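You operate a simulated robot arm through the tools that you are given. There is no shell and no other tool.

You are at the controls of a simulated robot arm. One attempt, no reset.

Task
Hoist the blue beam onto the lift table and unhook it.
Fine: wind it up 7 cm or more, land it mid-table, slide the hook back about 10 cm.
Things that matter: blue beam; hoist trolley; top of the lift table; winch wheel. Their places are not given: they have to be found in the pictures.

Only the result counts: the job must be done as asked and must still hold three seconds after the hand-in. Knocking over, shifting, dropping, spilling or breaking anything else fails it.

Robot
A 7-joint arm with a four-finger gripper, fixed in place. Base frame: the origin is at the foot of the arm, x ahead of it, y to its left, z up. Units: m, rad, N and s.
With the tool pointing down near the work surface it reaches from about 0.1 to 0.84 m from the base axis. Its first joint turns from -1.204 to 3.002 rad. Payload 3.67 kg.
The TCP is the grasp point between the finger pads, 0.028 m short of the fingertips. In the tool frame z runs along the fingers and y along their closing line. Largest opening 0.112 m; the body of the gripper starts 0.073 m behind the TCP.
Orientation is told as [roll, pitch, yaw] about the base's x, y, z axes, in that order, counted from this pose: with the fingers straight down and closing along the base's y, the tool's x points along the base's -x, its y along +y and its z along -z.

Tools
- The arm moves only by the tool step_arm. Its argument "motion" is a list of rows, each an object of numbers (a shift or turn left out is 0, a gripper value left out holds the last): "tx", "ty", "tz": the shift along the tool's x, y, z in units of 50 mm (1.0 is 50 mm); "ax", "ay", "az": the turn, a rotation vector about the tool's x, y, z in units of 8 degrees (1.0 is 8 degrees). In form: [{"tx": .., "ty": .., "tz": .., "ax": .., "ay": .., "az": ..}, ...]. A call has 1 to 20 rows; each row shifts and turns the commanded pose from where the row before left it, along the tool's axes as they then stand. "jaw" is the opening, from 0 (shut) to 1 (fully open), set as the call begins (left out, the last holds). A call with a number of a shift or a turn outside -1 to 1 is refused whole. Each row takes 0.2 s and may step no farther than 0.05 m and 0.15 rad from the row before; otherwise, or with a gripper value out of range, the whole call is refused. A pose out of reach is approached as far as the arm can. The call stops where the force on the tool passes 90 N (or 10 N more than at its start, if that is more) or the arm is blocked; 0.2 s more then pass. Each finger halts on what it meets, pressing with about 34 N; the grip force reading is that of the motor and also rises with nothing between the fingers. The clock runs only during rows and for 0.2 s after the last one: add rows that do not move to give the fingers time. The reply holds the time, the measured pose of the TCP, the force on the tool along the base axes, the opening and the grip force, in the units named above and with some noise, with the torque about the TCP (base axes, N m) and any sound that the robot's microphone picked up.
- Cameras (640 x 400 px; columns grow to the right, rows downward): "scene" is fixed at [0.0513, -0.65, 1.5348]; the picture's right is [0.68, -0.73, 0.00], its down [-0.29, -0.27, -0.92] and it looks along [0.68, 0.62, -0.39] (base axes); focal length 324 px, centre (320, 200). "wrist" rides on the gripper at [0.06, -0.018, -0.104] in the tool frame; the picture's right is [0.29, 0.96, 0.00], its down [-0.80, 0.24, -0.55] and it looks along [-0.53, 0.16, 0.83] (tool axes); focal length 234 px, centre (320, 200).
- snapshot(camera): a new picture of that camera. No time passes.
- lift_body(by): slides the trunk up (or, below 0, down) by that many m; the arm rides with it, the base frame stays. It gives what a move gives, with no picture.
- point_at(camera, pixels): for up to 12 pixels [column, row] of the newest picture of that camera ("zoom" is the newest enlarged one), the place [x, y, z] in the base frame of the surface seen there, good to about 0.003 m. No time passes.
- enlarge(camera, box): a new picture of the part [left, top, right, bottom] of that camera's present view, enlarged. No time passes.
- sign_off(): hands the job in; it is judged then, once.

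Open the gripper and draw the arm clear of the work before you hand the job in, unless the task says otherwise.

The tools are called after ">>>" as a command line: name --argument value ..., lists and objects as JSON in quotes. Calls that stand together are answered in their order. step_arm: Moves the arm, as the interface text tells. Its arguments: {"type":"object","properties":{"motion":{"type":"array","items":{"type":"object","properties":{"tx":{"type":"number"},"ty":{"type":"number"},"tz":{"type":"number"},"ax":{"type":"number"},"ay":{"type":"number"},"az":{"type":"number"}}}},"jaw":{"type":"number"}},"required":["motion"]} The other tools are called the same way: lift_body (by) slides the trunk up or down; snapshot (camera) takes a picture; point_at (camera, pixels) gives the place of the surface under pixels of a picture; enlarge (camera, box) takes an enlarged picture of a part of a camera's view; sign_off () hands the job in.

At the start:

```text
time_s: 0.0
tool_pos: [0.5497, 0.132, 1.4156]
ee_rot: [0.001, 0.0, 0.001]
force: [0.5, -0.7, -0.6]
torque: [-0.02, -0.02, 0.0]
width: 0.1119
grip_force: 0.0
trunk travel left (down, up): [-0.775, 0.065]
```

scene: 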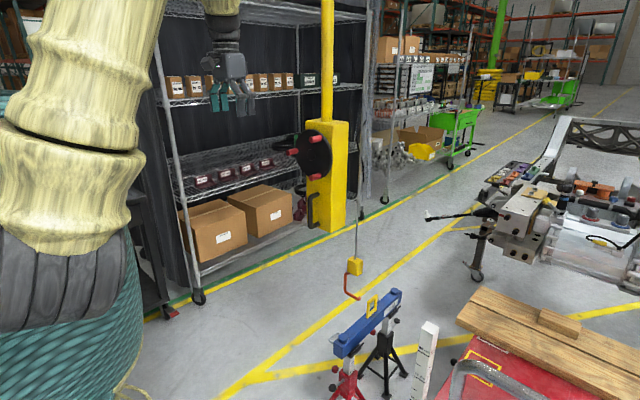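
wrist: 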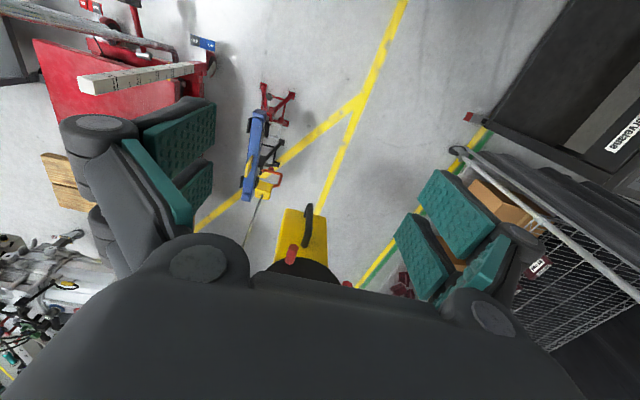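

The scene shows a yellow column with a black winch wheel (about 312,158), a hook on a cable (about 355,270), the blue beam on stands (about 368,325) and a red lift table with planks (about 550,350). I'll enlarge these areas first.

>>> enlarge --camera "scene" --box '[260, 90, 420, 240]'

>>> enlarge --camera "scene" --box '[300, 220, 460, 400]'

>>> enlarge --camera "scene" --box '[400, 260, 640, 400]'

>>> enlarge --camera "wrist" --box '[160, 60, 400, 300]'

```text
2.67 times, centred on (340, 165) of scene
```

zoom: 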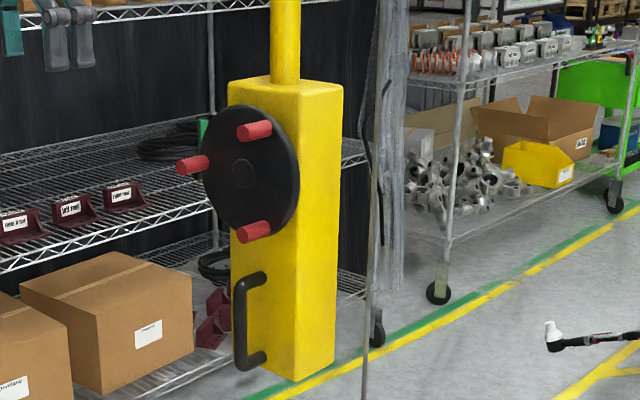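

```text
2.22 times, centred on (380, 310) of scene
```

zoom: 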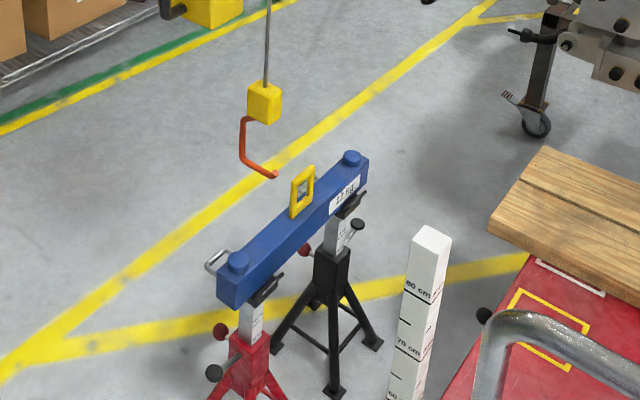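

```text
2.67 times, centred on (520, 330) of scene
```

zoom: 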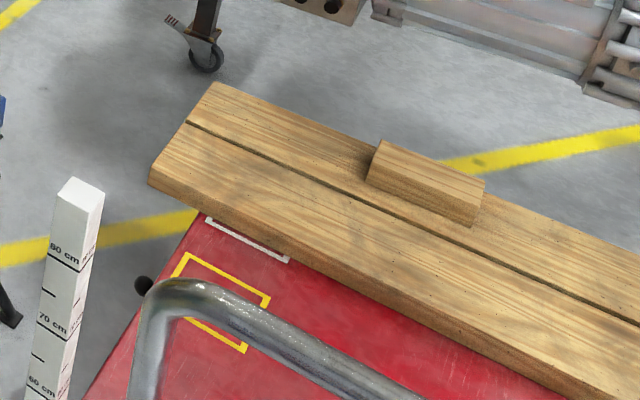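

```text
1.67 times, centred on (280, 180) of wrist
```

zoom: 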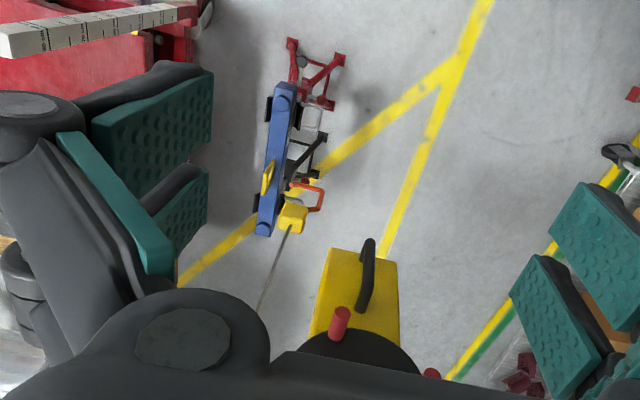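

I'll locate the key points in 3D: the trolley box, wheel pegs, handle, hook, beam and table.

>>> enlarge --camera "scene" --box '[260, 90, 420, 240]'

>>> point_at --camera "zoom" --pixels '[[240, 172], [258, 128], [180, 166], [240, 232], [240, 300], [240, 365], [258, 276], [262, 357], [285, 90], [335, 90], [285, 370], [330, 370]]'

>>> point_at --camera "scene" --pixels '[[355, 266], [347, 280], [357, 298], [372, 305], [342, 342], [395, 294], [356, 240], [360, 160], [370, 60], [327, 50], [335, 200], [350, 360]]'

>>> point_at --camera "scene" --pixels '[[482, 292], [460, 320], [560, 320], [555, 345], [620, 380], [430, 330], [470, 370], [490, 360], [478, 345], [520, 390], [630, 345], [500, 335]]'

```text
2.67 times, centred on (340, 165) of scene
```

zoom: 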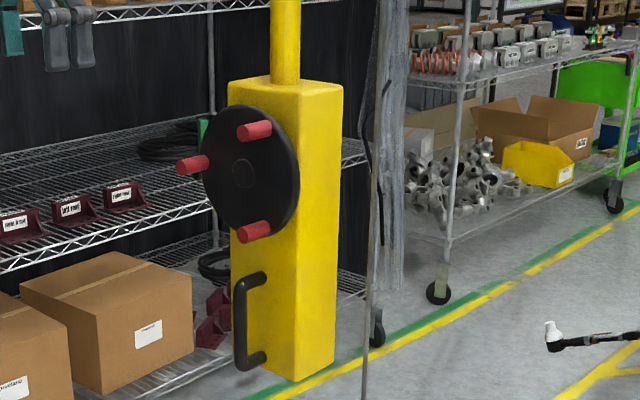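

```text
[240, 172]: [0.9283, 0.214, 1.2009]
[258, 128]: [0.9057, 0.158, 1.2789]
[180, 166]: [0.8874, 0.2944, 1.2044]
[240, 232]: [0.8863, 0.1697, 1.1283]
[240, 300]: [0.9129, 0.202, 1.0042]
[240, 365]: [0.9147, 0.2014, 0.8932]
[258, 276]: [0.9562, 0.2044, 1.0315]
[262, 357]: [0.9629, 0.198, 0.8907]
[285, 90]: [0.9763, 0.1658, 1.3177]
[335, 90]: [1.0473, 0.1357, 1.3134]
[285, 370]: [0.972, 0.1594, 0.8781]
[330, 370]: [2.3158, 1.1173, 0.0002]
```

```text
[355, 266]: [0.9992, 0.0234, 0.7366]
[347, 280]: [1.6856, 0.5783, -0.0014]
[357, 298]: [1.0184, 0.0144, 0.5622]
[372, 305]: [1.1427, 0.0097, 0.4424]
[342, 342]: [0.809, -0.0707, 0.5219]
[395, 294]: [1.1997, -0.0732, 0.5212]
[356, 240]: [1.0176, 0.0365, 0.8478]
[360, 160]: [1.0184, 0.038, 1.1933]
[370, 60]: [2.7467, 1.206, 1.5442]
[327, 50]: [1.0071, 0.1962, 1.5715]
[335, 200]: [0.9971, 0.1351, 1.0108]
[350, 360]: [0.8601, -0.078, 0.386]
```

```text
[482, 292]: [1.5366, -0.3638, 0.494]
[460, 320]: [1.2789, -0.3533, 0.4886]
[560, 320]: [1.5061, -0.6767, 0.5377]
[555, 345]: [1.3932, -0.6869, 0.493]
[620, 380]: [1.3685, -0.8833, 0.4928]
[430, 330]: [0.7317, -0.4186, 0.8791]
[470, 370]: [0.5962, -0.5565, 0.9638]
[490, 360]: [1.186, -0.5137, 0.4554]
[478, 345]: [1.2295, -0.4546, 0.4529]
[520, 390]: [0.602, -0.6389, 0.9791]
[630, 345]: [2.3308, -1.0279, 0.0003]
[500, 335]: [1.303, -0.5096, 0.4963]
```

The beam runs along x at about y=-0.07, and the hook hangs at about (1.0, 0.03) from a trolley that seems to slide along y. I'll move the wrist over to look down on the table and beam from a better place.

>>> step_arm --motion '[{"ty": -1}, {"ty": -1}, {"ty": -1}, {"ty": -1}, {"ty": -1}, {"ty": -1}, {"ty": -1}, {"ty": -1}, {}]'

>>> snapshot --camera "wrist"

>>> snapshot --camera "scene"

```text
time_s: 2.0
tool_pos: [0.5483, -0.2686, 1.4154]
ee_rot: [0.0, 0.0, 0.0]
force: [-0.1, -0.1, -1.7]
torque: [-0.01, 0.02, -0.02]
width: 0.1121
grip_force: 0.0
trunk travel left (down, up): [-0.775, 0.065]
```

```text
taken
```

wrist: 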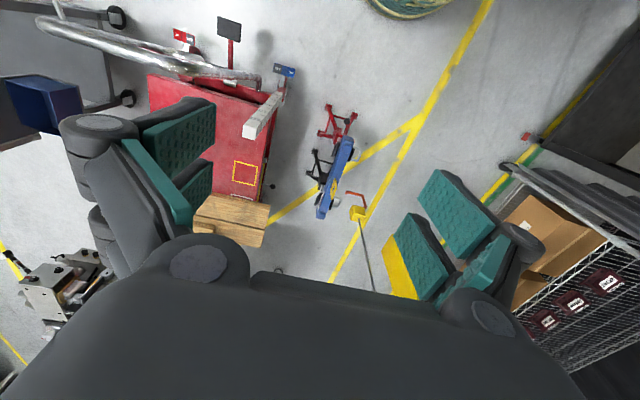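

```text
taken
```

scene: 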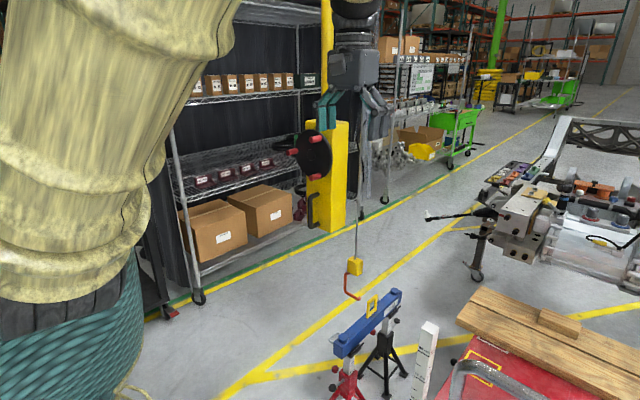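

The wrist view shows the red table (about 215,130) with yellow corner outline (245,172), planks (232,220), the ruler and the beam. I'll measure these points.

>>> point_at --camera "wrist" --pixels '[[150, 80], [268, 98], [255, 190], [235, 163], [258, 163], [235, 184], [257, 184], [200, 195], [268, 208], [262, 245], [220, 120], [200, 105]]'

>>> point_at --camera "wrist" --pixels '[[346, 145], [323, 210], [335, 187], [330, 200], [350, 192], [363, 200], [357, 213], [270, 187], [280, 90], [255, 130], [262, 82], [80, 40]]'

>>> enlarge --camera "wrist" --box '[290, 80, 410, 230]'

>>> enlarge --camera "wrist" --box '[130, 20, 310, 260]'

```text
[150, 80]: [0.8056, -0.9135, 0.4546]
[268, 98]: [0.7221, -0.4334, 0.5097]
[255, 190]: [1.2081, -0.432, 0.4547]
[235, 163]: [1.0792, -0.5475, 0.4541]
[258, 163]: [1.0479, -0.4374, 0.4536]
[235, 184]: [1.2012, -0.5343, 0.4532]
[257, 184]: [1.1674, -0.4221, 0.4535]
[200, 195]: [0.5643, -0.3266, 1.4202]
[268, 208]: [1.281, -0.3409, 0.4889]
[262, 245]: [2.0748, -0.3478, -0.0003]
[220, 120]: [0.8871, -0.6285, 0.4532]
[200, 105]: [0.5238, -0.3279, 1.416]
```

```text
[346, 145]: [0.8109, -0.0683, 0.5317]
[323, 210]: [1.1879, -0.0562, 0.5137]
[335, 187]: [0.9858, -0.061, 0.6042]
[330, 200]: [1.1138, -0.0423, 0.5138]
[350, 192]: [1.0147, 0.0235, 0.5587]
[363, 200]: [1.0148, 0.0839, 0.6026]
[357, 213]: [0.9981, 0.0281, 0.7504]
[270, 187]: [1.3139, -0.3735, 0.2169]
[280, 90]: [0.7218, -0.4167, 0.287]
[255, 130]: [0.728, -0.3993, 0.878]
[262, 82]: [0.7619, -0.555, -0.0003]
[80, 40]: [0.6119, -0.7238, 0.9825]
```

```text
2.67 times, centred on (350, 155) of wrist
```

zoom: 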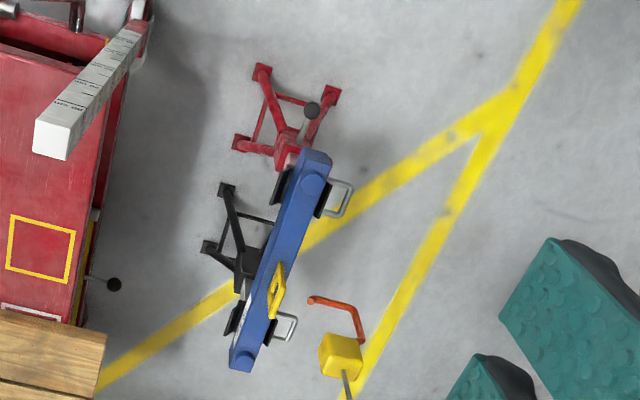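

```text
1.67 times, centred on (220, 140) of wrist
```

zoom: 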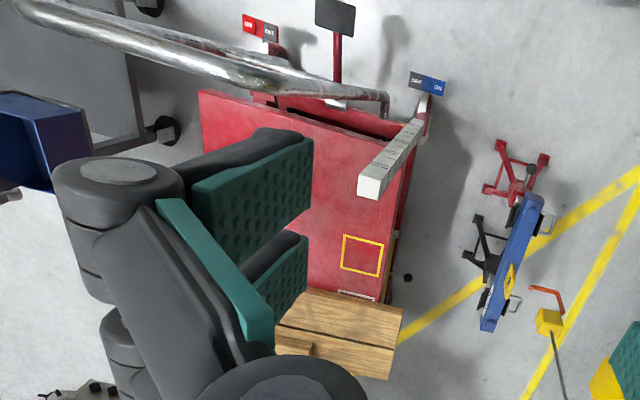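

The table top is at z≈0.454 (x 0.75–1.22 clear of the planks, y -0.39 to -0.92), with the beam at y≈-0.06 and the hook tip at about (1.015, 0.02, 0.56). I'll look closer at hook and eye geometry, and at the arm's own shape.

>>> enlarge --camera "scene" --box '[330, 250, 410, 350]'

>>> point_at --camera "zoom" --pixels '[[320, 240], [345, 180], [375, 180], [335, 222], [372, 205], [355, 200], [325, 200], [200, 105], [190, 110], [230, 180], [160, 140], [240, 60]]'

>>> point_at --camera "scene" --pixels '[[80, 180], [140, 80], [60, 330], [190, 20], [350, 60], [360, 120], [327, 100], [361, 150], [362, 130], [310, 200], [20, 250], [100, 30]]'

```text
4.00 times, centred on (370, 300) of scene
```

zoom: 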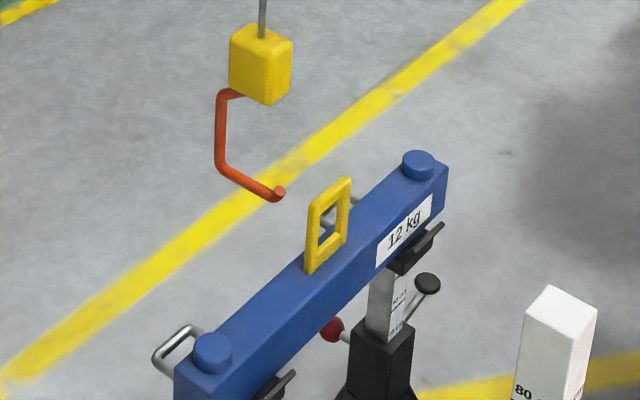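

```text
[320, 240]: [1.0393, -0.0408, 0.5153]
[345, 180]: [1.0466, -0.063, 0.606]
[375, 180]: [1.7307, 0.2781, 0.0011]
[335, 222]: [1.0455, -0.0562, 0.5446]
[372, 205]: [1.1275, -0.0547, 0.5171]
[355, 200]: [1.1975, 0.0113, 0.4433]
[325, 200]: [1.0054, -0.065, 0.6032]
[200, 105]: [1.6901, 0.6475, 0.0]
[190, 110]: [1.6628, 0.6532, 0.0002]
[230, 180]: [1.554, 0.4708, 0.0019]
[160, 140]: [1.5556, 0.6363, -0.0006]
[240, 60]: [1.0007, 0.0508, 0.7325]
```

```text
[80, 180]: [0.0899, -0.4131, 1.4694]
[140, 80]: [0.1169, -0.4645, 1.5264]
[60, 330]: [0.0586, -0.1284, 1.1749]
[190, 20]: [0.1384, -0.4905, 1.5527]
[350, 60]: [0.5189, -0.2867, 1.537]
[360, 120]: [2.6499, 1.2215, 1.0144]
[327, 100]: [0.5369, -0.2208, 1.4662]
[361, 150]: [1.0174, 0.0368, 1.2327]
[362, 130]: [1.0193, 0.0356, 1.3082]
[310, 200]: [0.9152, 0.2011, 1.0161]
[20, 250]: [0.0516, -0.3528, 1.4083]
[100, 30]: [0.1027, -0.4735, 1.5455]
```

The eye ring spans x≈0.98–1.05 with its top at z≈0.606, in line with the hook finger at x≈1.015, so the trolley must slide about 10 cm toward -y. I'll now pitch the tool to point along +x while going back to y≈0.2, to face the trolley and wheel.

>>> step_arm --motion '[{"ty": 0.8, "ay": -0.9375}, {"ty": 0.8, "ay": -0.9375}, {"ty": 0.8, "ay": -0.9375}, {"ty": 0.8, "ay": -0.9375}, {"ty": 0.8, "ay": -0.9375}, {"ty": 0.8, "ay": -0.9375}, {"ty": 0.8, "ay": -0.9375}, {"ty": 0.8, "ay": -0.9375}, {"ty": 0.8, "ay": -0.9375}, {"ty": 0.8, "ay": -0.9375}, {"ty": 0.8, "ay": -0.9375}, {"ty": 0.8, "ay": -0.9375}, {}, {}]'

>>> snapshot --camera "wrist"

>>> snapshot --camera "scene"

```text
time_s: 5.2
tool_pos: [0.5607, 0.2042, 1.3879]
ee_rot: [0.415, -1.477, -0.427]
force: [-0.3, -0.4, -0.4]
torque: [0.02, -0.07, -0.01]
width: 0.1121
grip_force: 0.1
trunk travel left (down, up): [-0.775, 0.065]
stopped in row 14: the arm was blocked; the commanded pose is now the measured one
```

```text
taken
```

wrist: 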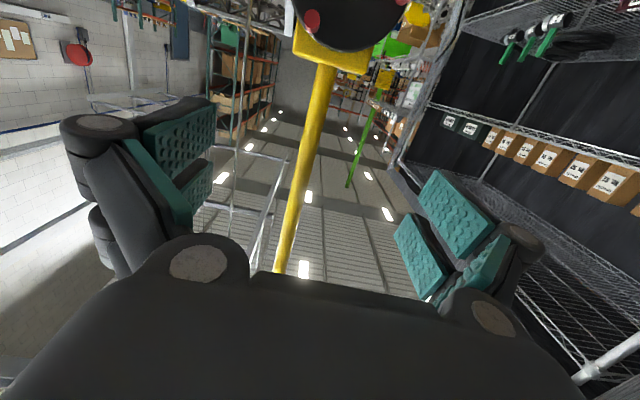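

```text
taken
```

scene: 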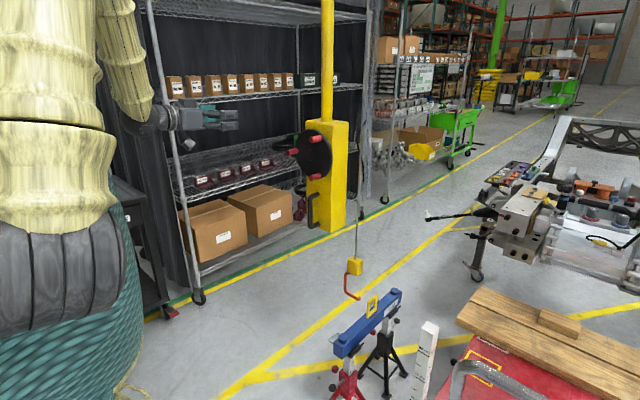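

The arm nearly reached horizontal (tool z ≈ (0.996, -0.01, -0.086)) but blocked close to its body. I'll lower the trunk by 0.2 m so the shoulder suits the wheel and handle height; the way below the hand is clear.

>>> lift_body --by -0.2

>>> snapshot --camera "wrist"

>>> snapshot --camera "scene"

```text
time_s: 7.4
tool_pos: [0.5601, 0.2039, 1.1892]
ee_rot: [0.429, -1.478, -0.439]
force: [-0.1, 0.1, -0.2]
torque: [0.01, 0.01, -0.01]
width: 0.1121
grip_force: 0.0
trunk travel left (down, up): [-0.575, 0.265]
```

```text
taken
```

wrist: 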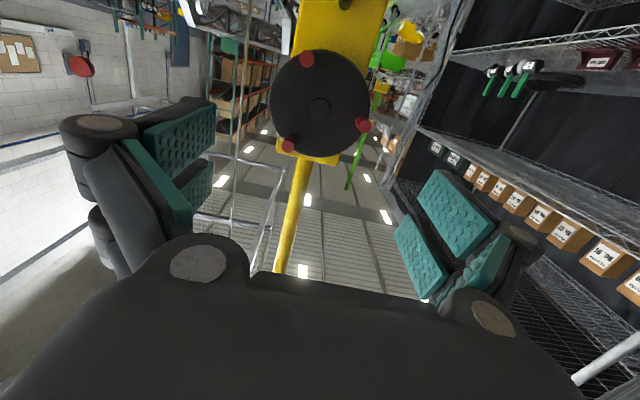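

```text
taken
```

scene: 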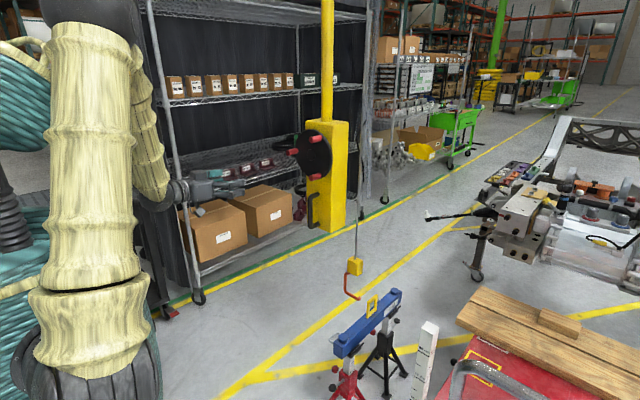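

The wrist view now shows the wheel face with three pegs at (307,60), (288,146) and (363,125), hub at (318,108). I'll measure them.

>>> enlarge --camera "wrist" --box '[250, 0, 400, 180]'

>>> point_at --camera "wrist" --pixels '[[307, 60], [288, 146], [363, 125], [318, 108], [272, 100], [368, 105], [318, 52], [322, 156], [300, 100], [340, 100], [295, 10], [375, 20]]'

```text
2.22 times, centred on (325, 90) of wrist
```

zoom: 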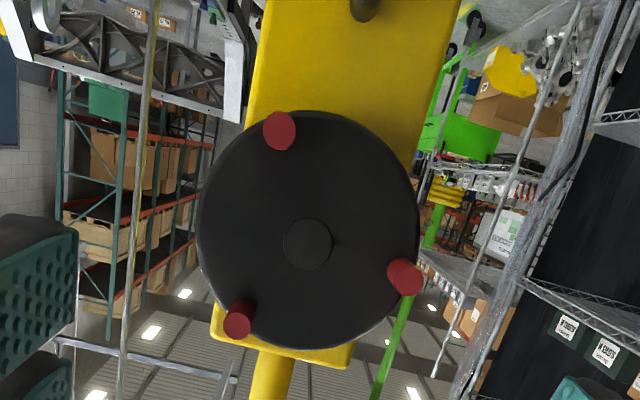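

```text
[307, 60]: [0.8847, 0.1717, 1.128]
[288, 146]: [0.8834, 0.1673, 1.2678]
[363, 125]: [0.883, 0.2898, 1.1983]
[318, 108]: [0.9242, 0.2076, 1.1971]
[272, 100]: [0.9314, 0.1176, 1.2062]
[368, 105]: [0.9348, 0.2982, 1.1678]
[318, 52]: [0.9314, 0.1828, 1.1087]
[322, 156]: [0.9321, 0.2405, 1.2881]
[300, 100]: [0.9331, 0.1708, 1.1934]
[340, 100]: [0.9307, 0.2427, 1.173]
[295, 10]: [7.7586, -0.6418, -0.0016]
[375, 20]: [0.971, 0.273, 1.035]
```

The wheel hub is at (0.93, 0.208, 1.198), pegs at radius ≈0.081 with tips at x≈0.884, and the handle bar is near (0.913, 0.202, 0.89–1.03). I'll move forward 15 cm and square up the tool.

>>> step_arm --motion '[{"tz": 1}, {"tz": 1}, {"tz": 1}, {"ay": -0.61, "az": -0.27}, {}]'

```text
time_s: 8.8
tool_pos: [0.7137, 0.1891, 1.2049]
ee_rot: [2.042, -1.53, -2.071]
force: [0.2, -0.8, 0.0]
torque: [0.04, 0.01, 0.02]
width: 0.1119
grip_force: 0.1
trunk travel left (down, up): [-0.575, 0.265]
stopped in row 5: the arm was blocked; the commanded pose is now the measured one
```

The tool is now within about 2° of horizontal but the arm reported blocked, perhaps near a joint limit. I'll look at the arm's configuration.

>>> snapshot --camera "scene"

>>> enlarge --camera "scene" --box '[0, 0, 340, 260]'

>>> snapshot --camera "wrist"

```text
taken
```

scene: 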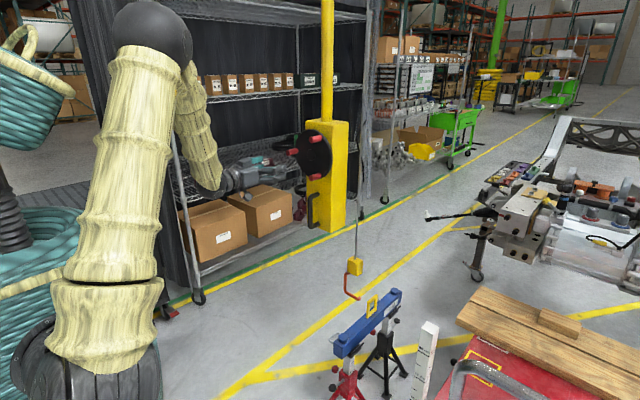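

```text
1.54 times, centred on (170, 130) of scene
```

zoom: 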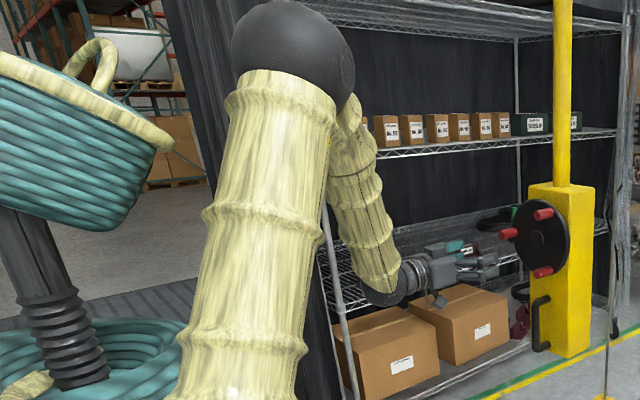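

```text
taken
```

wrist: 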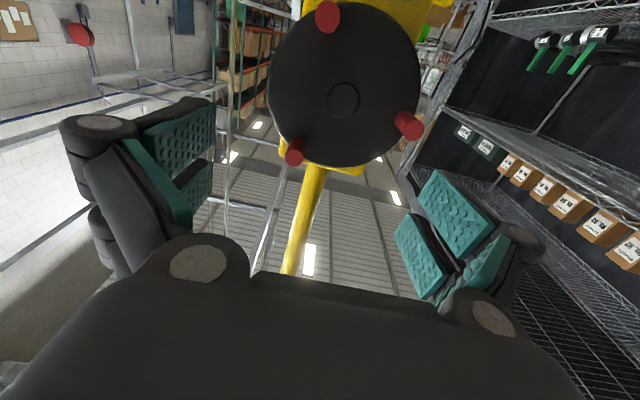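

The elbow is up with the forearm descending, so the wrist is strongly bent; stretching out further will ease this. I'll check where the shoulder, elbow and wrist are.

>>> point_at --camera "scene" --pixels '[[155, 30], [100, 320], [100, 370], [125, 100], [200, 150], [220, 185], [240, 180], [265, 165], [40, 110], [60, 360], [190, 60], [250, 185]]'

```text
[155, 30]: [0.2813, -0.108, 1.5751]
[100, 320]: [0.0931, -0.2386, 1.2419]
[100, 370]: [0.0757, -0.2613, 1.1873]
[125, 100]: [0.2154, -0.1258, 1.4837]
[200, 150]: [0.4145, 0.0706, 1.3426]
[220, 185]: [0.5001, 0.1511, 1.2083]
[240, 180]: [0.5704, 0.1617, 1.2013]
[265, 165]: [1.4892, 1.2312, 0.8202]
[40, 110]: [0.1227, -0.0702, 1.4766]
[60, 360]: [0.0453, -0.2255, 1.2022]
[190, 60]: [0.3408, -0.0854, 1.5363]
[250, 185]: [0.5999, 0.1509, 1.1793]
```

Shoulder is near (0, -0.1, 1.15), elbow (0.3, -0.05, 1.58), wrist (0.5, 0.2, 1.2), so there is plenty of reach. I'll lower the trunk another 0.22 m so the hand comes level with the handle; nothing lies under it.

>>> lift_body --by -0.22

>>> snapshot --camera "wrist"

>>> snapshot --camera "scene"

```text
time_s: 11.1
tool_pos: [0.714, 0.1886, 0.9833]
ee_rot: [2.016, -1.529, -2.042]
force: [-0.1, -0.5, 0.8]
torque: [-0.02, 0.02, 0.03]
width: 0.1117
grip_force: 0.1
trunk travel left (down, up): [-0.355, 0.485]
```

```text
taken
```

wrist: 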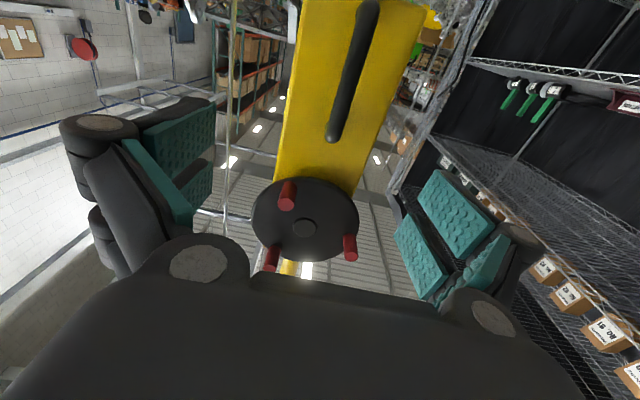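

```text
taken
```

scene: 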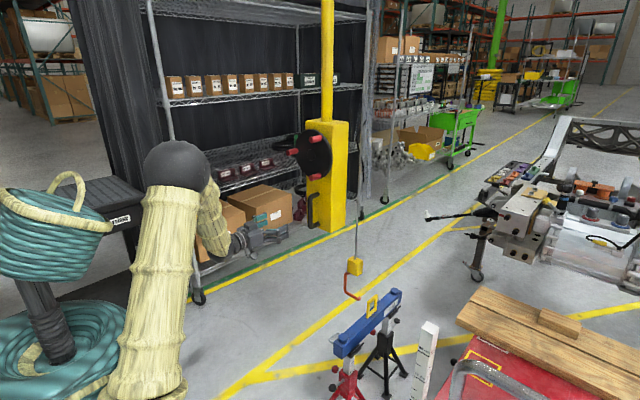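

The handle bar is visible in the wrist view from (370,5) to (333,138). I'll measure points along it before gripping.

>>> point_at --camera "wrist" --pixels '[[370, 5], [362, 35], [354, 65], [345, 100], [336, 130], [333, 138], [310, 120], [385, 120], [330, 60], [345, 60], [364, 60], [400, 40]]'

>>> enlarge --camera "scene" --box '[230, 120, 370, 260]'

```text
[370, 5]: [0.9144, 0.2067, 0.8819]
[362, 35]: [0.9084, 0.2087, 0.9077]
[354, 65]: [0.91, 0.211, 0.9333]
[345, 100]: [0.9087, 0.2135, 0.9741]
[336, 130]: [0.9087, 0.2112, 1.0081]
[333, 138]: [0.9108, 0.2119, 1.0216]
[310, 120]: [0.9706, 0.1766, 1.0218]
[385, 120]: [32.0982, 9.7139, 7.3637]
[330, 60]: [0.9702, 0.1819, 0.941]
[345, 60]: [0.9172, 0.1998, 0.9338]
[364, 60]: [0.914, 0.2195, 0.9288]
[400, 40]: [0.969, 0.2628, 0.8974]
```

```text
2.86 times, centred on (300, 190) of scene
```

zoom: 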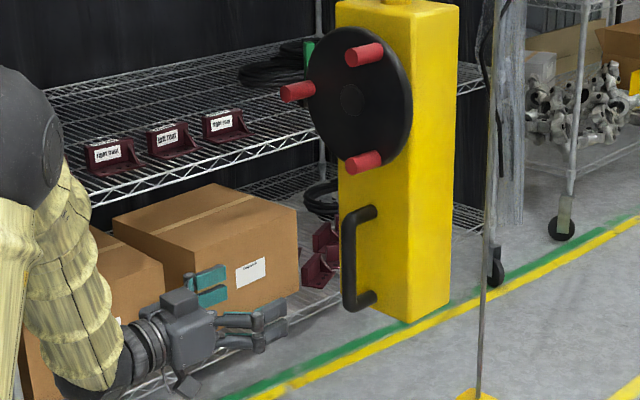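

The bar centre is at about (0.917, 0.211), z 0.88–1.02. I'll shift sideways and drive forward so the bar sits between the open fingers.

>>> step_arm --motion '[{"tx": 0.25, "ty": 0.53}, {"tz": 0.8}, {"tz": 0.8}, {"tz": 0.8}, {"tz": 0.8}, {"tz": 0.4}, {"tz": 0.4}, {}]'

>>> snapshot --camera "wrist"

>>> snapshot --camera "scene"

```text
time_s: 12.9
tool_pos: [0.9191, 0.2027, 0.9758]
ee_rot: [1.915, -1.527, -1.949]
force: [0.1, 0.4, -0.9]
torque: [0.01, -0.01, 0.02]
width: 0.1121
grip_force: 0.1
trunk travel left (down, up): [-0.355, 0.485]
```

```text
taken
```

wrist: 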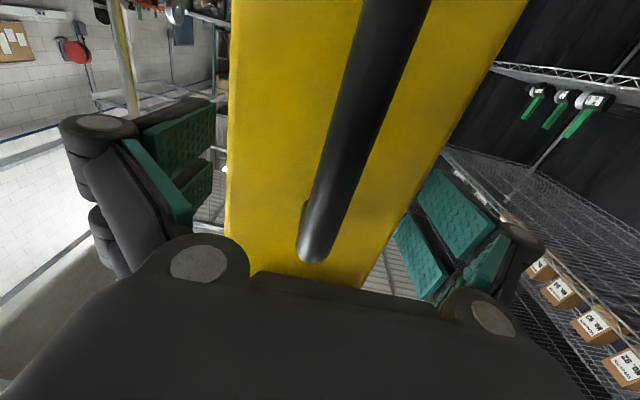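

```text
taken
```

scene: 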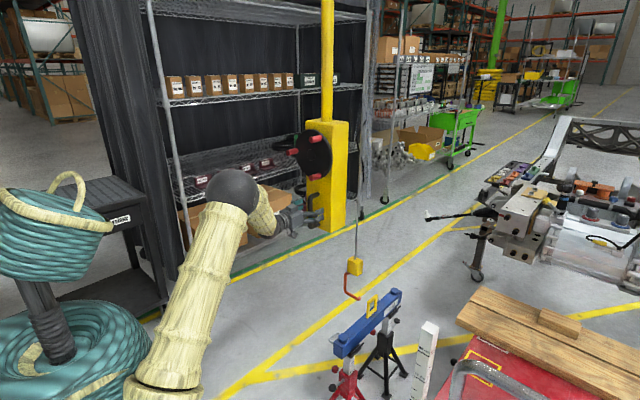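

The bar sits between the fingers (TCP at 0.919, 0.203, 0.976). I'll close the gripper on it.

>>> step_arm --motion '[{}, {}, {}, {}]' --jaw 0

>>> snapshot --camera "scene"

>>> point_at --camera "scene" --pixels '[[355, 266], [357, 298], [357, 240], [338, 180]]'

```text
time_s: 13.9
tool_pos: [0.9185, 0.2049, 0.9746]
ee_rot: [1.934, -1.53, -1.969]
force: [2.8, 4.1, 0.4]
torque: [-2.63, -1.13, 0.18]
width: 0.0222
grip_force: 45.8
trunk travel left (down, up): [-0.355, 0.485]
```

```text
taken
```

scene: 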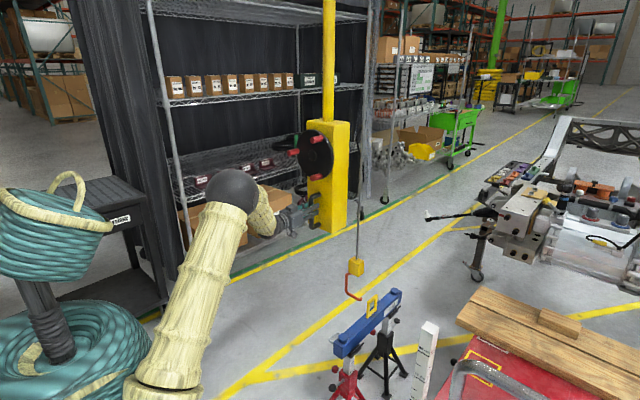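

```text
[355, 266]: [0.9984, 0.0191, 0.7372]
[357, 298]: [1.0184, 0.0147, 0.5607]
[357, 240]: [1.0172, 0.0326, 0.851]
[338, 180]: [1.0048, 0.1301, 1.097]
```

The gripper holds the bar (width 0.022) and the cable moved to y≈0.033, so the trolley does slide along y. I'll measure the beam's and eye's y centre before sliding.

>>> enlarge --camera "scene" --box '[340, 255, 400, 330]'

>>> point_at --camera "zoom" --pixels '[[262, 250], [290, 240], [300, 290], [262, 270], [275, 215], [310, 220], [275, 190], [330, 170], [240, 300], [215, 280], [380, 230], [330, 210]]'

```text
5.33 times, centred on (370, 292) of scene
```

zoom: 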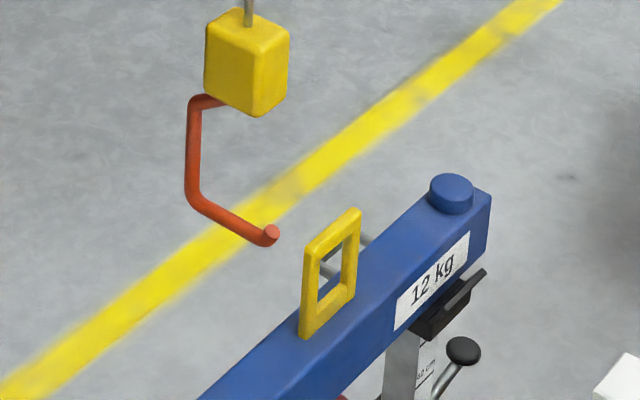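

```text
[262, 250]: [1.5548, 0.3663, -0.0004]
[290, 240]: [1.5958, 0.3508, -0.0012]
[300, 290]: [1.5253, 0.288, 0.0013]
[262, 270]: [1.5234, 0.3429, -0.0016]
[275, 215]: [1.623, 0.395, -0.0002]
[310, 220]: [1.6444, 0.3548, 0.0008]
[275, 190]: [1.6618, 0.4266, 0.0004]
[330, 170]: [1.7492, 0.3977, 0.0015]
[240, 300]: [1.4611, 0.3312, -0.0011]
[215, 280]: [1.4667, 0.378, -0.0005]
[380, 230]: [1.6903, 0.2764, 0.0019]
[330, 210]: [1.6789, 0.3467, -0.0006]
```

Now with the actual zoom layout: eye posts near (311,290) and (350,265), hook tip at (271,235), and beam edges along the top. I'll query those.

>>> point_at --camera "zoom" --pixels '[[311, 290], [350, 265], [330, 237], [325, 320], [271, 235], [235, 222], [196, 190], [193, 150], [340, 330], [290, 345], [452, 185], [380, 250]]'

>>> point_at --camera "zoom" --pixels '[[307, 255], [350, 218], [320, 300], [345, 292], [488, 195], [400, 290], [300, 380], [230, 375], [248, 60], [262, 90], [365, 330], [410, 215]]'

```text
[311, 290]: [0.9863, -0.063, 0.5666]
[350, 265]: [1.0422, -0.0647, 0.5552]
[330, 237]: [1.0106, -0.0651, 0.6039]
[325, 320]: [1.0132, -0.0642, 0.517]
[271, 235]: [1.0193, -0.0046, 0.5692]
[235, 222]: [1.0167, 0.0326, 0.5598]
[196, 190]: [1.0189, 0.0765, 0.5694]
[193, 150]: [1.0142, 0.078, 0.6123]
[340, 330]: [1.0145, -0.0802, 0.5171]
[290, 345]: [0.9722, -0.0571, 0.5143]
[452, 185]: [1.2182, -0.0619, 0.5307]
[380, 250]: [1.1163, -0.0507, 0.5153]
```

```text
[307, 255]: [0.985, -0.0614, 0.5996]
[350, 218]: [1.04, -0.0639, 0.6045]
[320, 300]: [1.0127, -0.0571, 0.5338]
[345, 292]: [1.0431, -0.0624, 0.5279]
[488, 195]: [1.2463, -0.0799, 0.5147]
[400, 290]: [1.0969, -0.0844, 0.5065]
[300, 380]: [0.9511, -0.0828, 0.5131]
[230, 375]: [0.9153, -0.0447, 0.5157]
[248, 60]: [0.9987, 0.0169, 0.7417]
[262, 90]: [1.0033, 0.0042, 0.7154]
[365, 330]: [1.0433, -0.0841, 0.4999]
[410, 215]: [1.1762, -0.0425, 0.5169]
```

Beam: y -0.085 to -0.035 (centre ≈-0.06), top z 0.516, x about 0.78–1.246; eye opening z≈0.534–0.59 with the finger at z≈0.563. I'll check the planks' near edge against the beam's end, and the table's extent.

>>> enlarge --camera "scene" --box '[430, 280, 640, 400]'

>>> point_at --camera "zoom" --pixels '[[85, 135], [88, 150], [150, 165], [300, 245], [450, 325], [560, 390], [140, 170], [240, 230], [90, 110], [70, 210], [300, 300], [420, 350]]'

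```text
3.05 times, centred on (535, 340) of scene
```

zoom: 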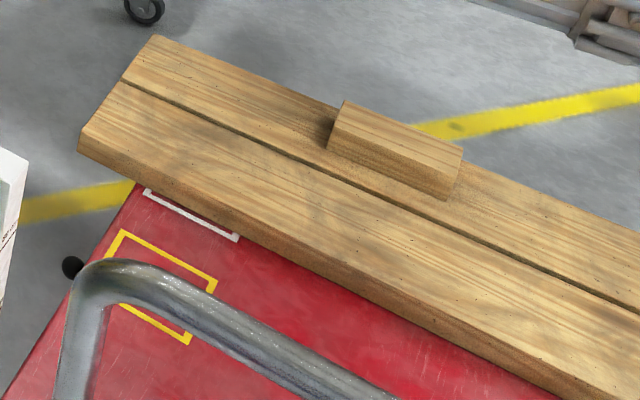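

```text
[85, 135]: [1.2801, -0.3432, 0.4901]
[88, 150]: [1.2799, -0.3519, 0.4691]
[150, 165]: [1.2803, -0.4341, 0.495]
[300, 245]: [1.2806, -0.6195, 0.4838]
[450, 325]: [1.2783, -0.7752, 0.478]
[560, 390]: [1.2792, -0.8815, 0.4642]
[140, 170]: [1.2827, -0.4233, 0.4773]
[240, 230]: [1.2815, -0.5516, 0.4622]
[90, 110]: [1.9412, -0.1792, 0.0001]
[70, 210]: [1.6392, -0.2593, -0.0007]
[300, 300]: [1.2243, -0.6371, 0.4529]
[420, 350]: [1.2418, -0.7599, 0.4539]
```

The planks begin at x=1.28, so the beam (end at 1.246) clears them. I'll measure the red table's +y edge and others.

>>> point_at --camera "zoom" --pixels '[[132, 190], [100, 240], [40, 345], [20, 385], [110, 300], [150, 195], [238, 238], [130, 230], [212, 290], [190, 345], [300, 390], [72, 268]]'

```text
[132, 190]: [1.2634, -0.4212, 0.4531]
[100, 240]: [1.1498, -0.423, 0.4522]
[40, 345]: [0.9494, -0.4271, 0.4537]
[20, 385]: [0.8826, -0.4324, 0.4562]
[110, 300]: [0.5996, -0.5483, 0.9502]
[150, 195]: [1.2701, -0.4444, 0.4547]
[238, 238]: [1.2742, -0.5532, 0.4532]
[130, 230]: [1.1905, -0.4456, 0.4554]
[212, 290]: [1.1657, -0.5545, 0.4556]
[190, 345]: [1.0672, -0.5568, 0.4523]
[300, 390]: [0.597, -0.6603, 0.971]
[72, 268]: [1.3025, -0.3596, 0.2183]
```

The table's +y edge is at y≈-0.42 (far edge about -0.915, so its middle is near y≈-0.667). Now I slide the trolley about 9.3 cm toward -y, slowly, to put the hook finger through the eye.

>>> step_arm --motion '[{"tx": -0.0035, "ty": -0.0934, "tz": 0.0033}, {"tx": -0.007, "ty": -0.1868, "tz": 0.0066}, {"tx": -0.007, "ty": -0.1868, "tz": 0.0066}, {"tx": -0.007, "ty": -0.1868, "tz": 0.0066}, {}, {}]'

>>> enlarge --camera "scene" --box '[330, 240, 410, 330]'

```text
time_s: 15.3
tool_pos: [0.9149, 0.1802, 0.9733]
ee_rot: [2.106, -1.533, -2.129]
force: [18.2, 2.7, 9.2]
torque: [-2.32, -0.91, 0.2]
width: 0.0221
grip_force: 45.4
trunk travel left (down, up): [-0.355, 0.485]
```

```text
4.44 times, centred on (370, 285) of scene
```

zoom: 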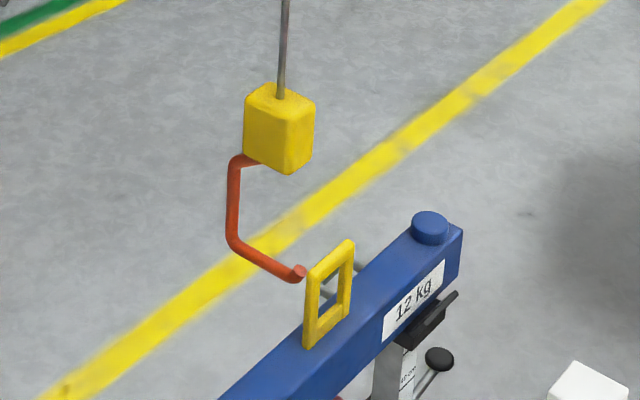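

The hook tip (zoom 300,272) is now just in front of the eye. I'll check the tip height against the eye opening before going on.

>>> point_at --camera "zoom" --pixels '[[300, 273], [270, 260], [240, 240], [312, 290], [345, 295], [330, 258], [330, 290], [282, 60], [262, 130], [340, 262], [318, 312], [235, 200]]'

>>> enlarge --camera "scene" --box '[355, 280, 395, 320]'

```text
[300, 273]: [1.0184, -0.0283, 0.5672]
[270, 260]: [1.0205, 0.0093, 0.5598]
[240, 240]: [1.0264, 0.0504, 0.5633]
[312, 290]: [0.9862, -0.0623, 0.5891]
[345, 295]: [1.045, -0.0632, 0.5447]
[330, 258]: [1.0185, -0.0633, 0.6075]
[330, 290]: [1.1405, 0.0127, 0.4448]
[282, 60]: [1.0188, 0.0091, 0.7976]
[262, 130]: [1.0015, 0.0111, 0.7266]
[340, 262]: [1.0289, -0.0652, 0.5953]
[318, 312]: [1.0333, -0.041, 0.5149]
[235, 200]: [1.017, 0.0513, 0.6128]
```

```text
10.00 times, centred on (375, 300) of scene
```

zoom: 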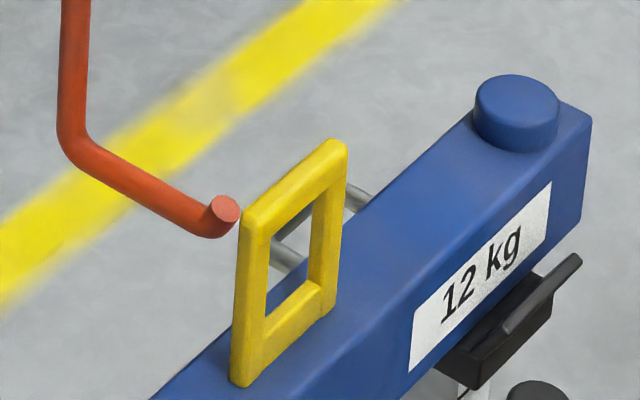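

The finger has a slightly upturned tip. I'll measure the eye's inner top and bottom edges and the tip's top precisely in this zoom.

>>> point_at --camera "zoom" --pixels '[[300, 190], [300, 205], [322, 185], [295, 300], [290, 315], [265, 330], [225, 205], [225, 220], [215, 232], [150, 195], [312, 240], [335, 250]]'

```text
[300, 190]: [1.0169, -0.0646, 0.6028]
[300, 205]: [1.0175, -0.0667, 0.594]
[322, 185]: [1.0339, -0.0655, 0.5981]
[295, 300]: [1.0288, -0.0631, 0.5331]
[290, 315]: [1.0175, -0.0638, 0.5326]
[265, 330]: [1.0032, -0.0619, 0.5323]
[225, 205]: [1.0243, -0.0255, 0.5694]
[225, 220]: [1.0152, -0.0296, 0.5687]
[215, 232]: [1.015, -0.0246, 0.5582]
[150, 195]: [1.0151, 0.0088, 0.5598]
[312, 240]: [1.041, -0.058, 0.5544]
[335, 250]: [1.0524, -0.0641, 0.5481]
```

Opening z is 0.533–0.591 and the finger/tip spans about 0.552–0.575, so it passes freely. I'll slide another 7 cm.

>>> step_arm --motion '[{"tx": -0.006, "ty": -0.14, "tz": 0.015}, {"tx": -0.006, "ty": -0.14, "tz": 0.015}, {"tx": -0.006, "ty": -0.14, "tz": 0.015}, {"tx": -0.006, "ty": -0.14, "tz": 0.015}, {"tx": -0.006, "ty": -0.14, "tz": 0.015}, {"tx": -0.006, "ty": -0.14, "tz": 0.015}, {"tx": -0.006, "ty": -0.14, "tz": 0.015}, {"tx": -0.006, "ty": -0.14, "tz": 0.01}, {"tx": -0.006, "ty": -0.14, "tz": 0.01}, {"tx": -0.006, "ty": -0.14, "tz": 0.01}, {}, {}]'

>>> enlarge --camera "scene" --box '[340, 240, 410, 320]'

```text
time_s: 17.9
tool_pos: [0.9172, 0.1091, 0.9751]
ee_rot: [2.1, -1.536, -2.126]
force: [-36.1, 2.5, -14.0]
torque: [-2.35, 0.12, 0.05]
width: 0.0219
grip_force: 44.4
trunk travel left (down, up): [-0.355, 0.485]
```

```text
5.00 times, centred on (375, 280) of scene
```

zoom: 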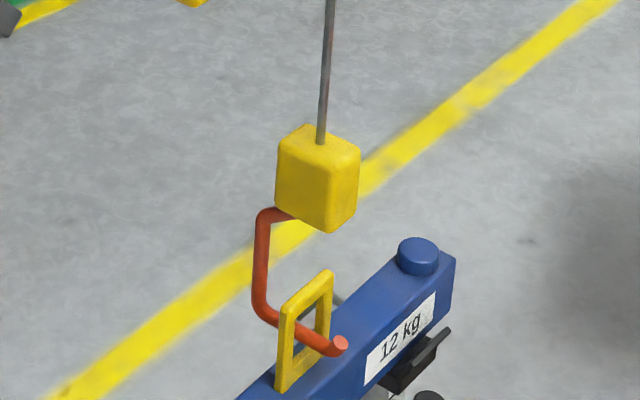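

The finger is through the eye (tip at zoom 340,345). I'll measure where the eye sits on the finger.

>>> point_at --camera "zoom" --pixels '[[325, 80], [320, 180], [340, 345], [315, 338], [275, 315], [260, 280], [290, 320], [308, 300], [285, 370], [320, 110]]'

>>> enlarge --camera "scene" --box '[355, 280, 395, 320]'

```text
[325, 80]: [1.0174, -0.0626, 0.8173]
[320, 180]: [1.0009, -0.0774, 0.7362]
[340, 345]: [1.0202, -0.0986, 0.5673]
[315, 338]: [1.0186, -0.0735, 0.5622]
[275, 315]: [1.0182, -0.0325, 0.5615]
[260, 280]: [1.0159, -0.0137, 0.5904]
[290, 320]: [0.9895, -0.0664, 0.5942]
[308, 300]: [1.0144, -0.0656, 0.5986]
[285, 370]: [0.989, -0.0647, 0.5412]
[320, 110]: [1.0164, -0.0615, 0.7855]
```

```text
10.00 times, centred on (375, 300) of scene
```

zoom: 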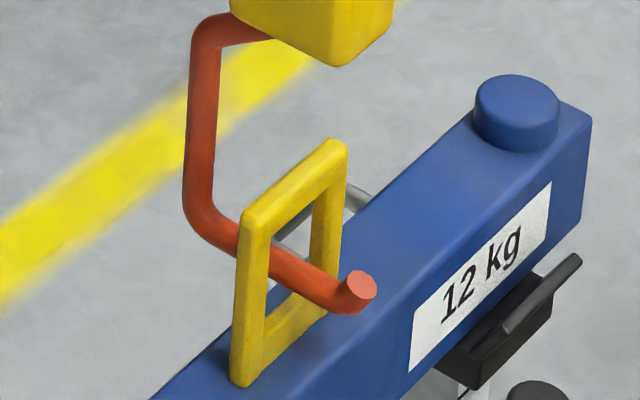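

The hook is centred on the eye (cable y≈-0.06). I'll relieve the push, open the gripper and back off.

>>> step_arm --motion '[{"tz": -0.05}, {}]'

>>> step_arm --motion '[{}, {}, {"tz": -0.5}, {"tz": -1}, {"tz": -1}, {"tz": -1}, {}]' --jaw 1

>>> snapshot --camera "wrist"

>>> enlarge --camera "scene" --box '[340, 240, 410, 320]'

```text
time_s: 18.5
tool_pos: [0.9182, 0.1088, 0.9734]
ee_rot: [2.097, -1.536, -2.125]
force: [-13.1, -0.1, -11.3]
torque: [-2.29, 0.12, 0.01]
width: 0.0216
grip_force: 45.4
trunk travel left (down, up): [-0.355, 0.485]
```

```text
time_s: 20.1
tool_pos: [0.7419, 0.1121, 0.9722]
ee_rot: [2.082, -1.533, -2.107]
force: [0.0, 0.2, -0.1]
torque: [-0.04, 0.02, 0.05]
width: 0.1123
grip_force: 0.1
trunk travel left (down, up): [-0.355, 0.485]
```

```text
taken
```

wrist: 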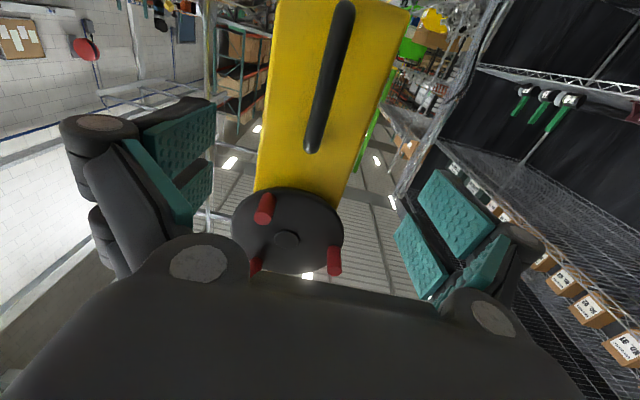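

```text
5.00 times, centred on (375, 280) of scene
```

zoom: 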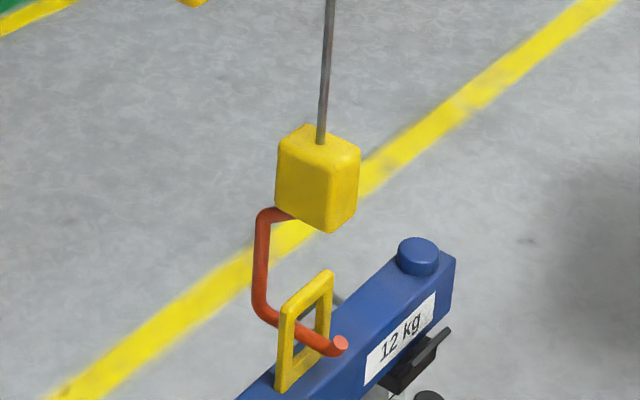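

Released cleanly and the hook stays engaged. I'll raise the trunk 0.22 m to the wheel's height.

>>> lift_body --by 0.22

>>> snapshot --camera "wrist"

```text
time_s: 22.4
tool_pos: [0.7419, 0.1145, 1.193]
ee_rot: [2.073, -1.534, -2.1]
force: [0.1, 0.1, 0.0]
torque: [0.01, -0.02, -0.02]
width: 0.112
grip_force: 0.1
trunk travel left (down, up): [-0.575, 0.265]
```

```text
taken
```

wrist: 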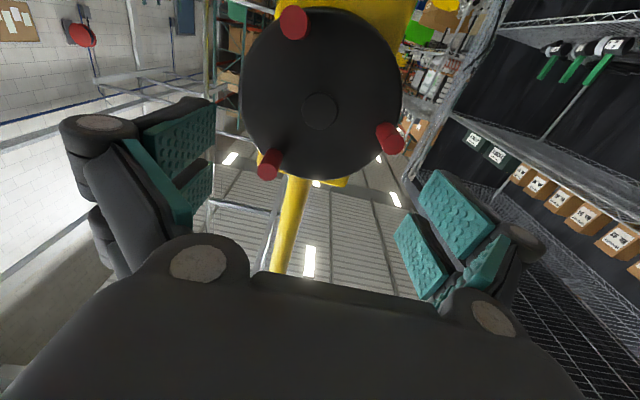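

The wheel now shows pegs at (293,22), (270,163), (389,138) and hub (319,110). I'll measure their new places.

>>> point_at --camera "wrist" --pixels '[[293, 22], [268, 168], [392, 140], [319, 110], [293, 35], [275, 150], [380, 132], [242, 100], [400, 105], [283, 165], [255, 160], [330, 100]]'

>>> enlarge --camera "wrist" --box '[220, 0, 420, 200]'

```text
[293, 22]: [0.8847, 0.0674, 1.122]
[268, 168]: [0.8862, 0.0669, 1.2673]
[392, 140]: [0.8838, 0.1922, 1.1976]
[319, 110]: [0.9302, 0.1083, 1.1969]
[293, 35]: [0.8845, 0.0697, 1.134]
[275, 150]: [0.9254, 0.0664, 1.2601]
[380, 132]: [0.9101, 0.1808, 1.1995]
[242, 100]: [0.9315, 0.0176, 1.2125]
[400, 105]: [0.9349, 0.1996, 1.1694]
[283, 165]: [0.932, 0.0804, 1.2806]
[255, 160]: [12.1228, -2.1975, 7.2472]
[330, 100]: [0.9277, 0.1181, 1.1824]
```

```text
2.00 times, centred on (320, 100) of wrist
```

zoom: 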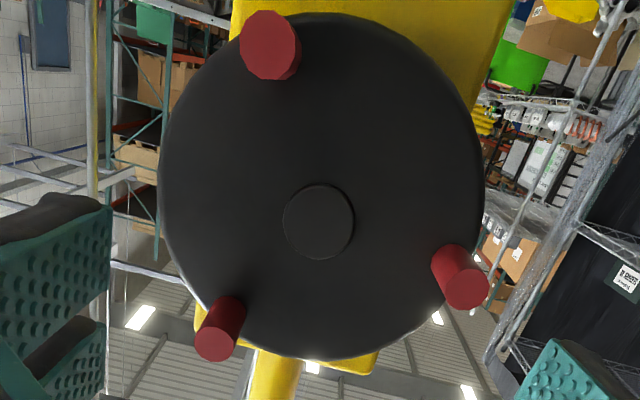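

Hub is at (0.93, 0.1085, 1.1975) and the lower peg A at (y 0.068, z 1.128), radius 0.0805. I'll line up in front of peg A, square the tool and roll it -30° so the fingers close along the wheel's tangent there.

>>> step_arm --motion '[{"tx": 0.64, "ty": -0.49}, {"tx": 0.64, "ty": -0.49}, {"ax": -0.195, "ay": 0.127, "az": -0.97}, {"az": -1}, {"az": -1}, {"az": -1}, {}]' --jaw 0.6

>>> snapshot --camera "wrist"

```text
time_s: 24.0
tool_pos: [0.7419, 0.0671, 1.1256]
ee_rot: [-1.569, -1.047, 1.57]
force: [-0.1, 0.1, -0.3]
torque: [-0.04, 0.02, -0.02]
width: 0.0672
grip_force: 0.0
trunk travel left (down, up): [-0.575, 0.265]
```

```text
taken
```

wrist: 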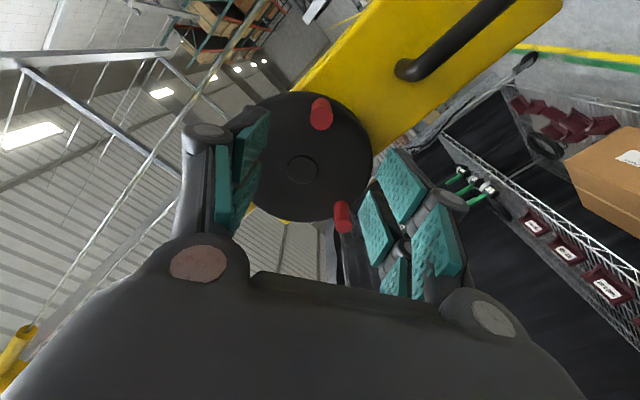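

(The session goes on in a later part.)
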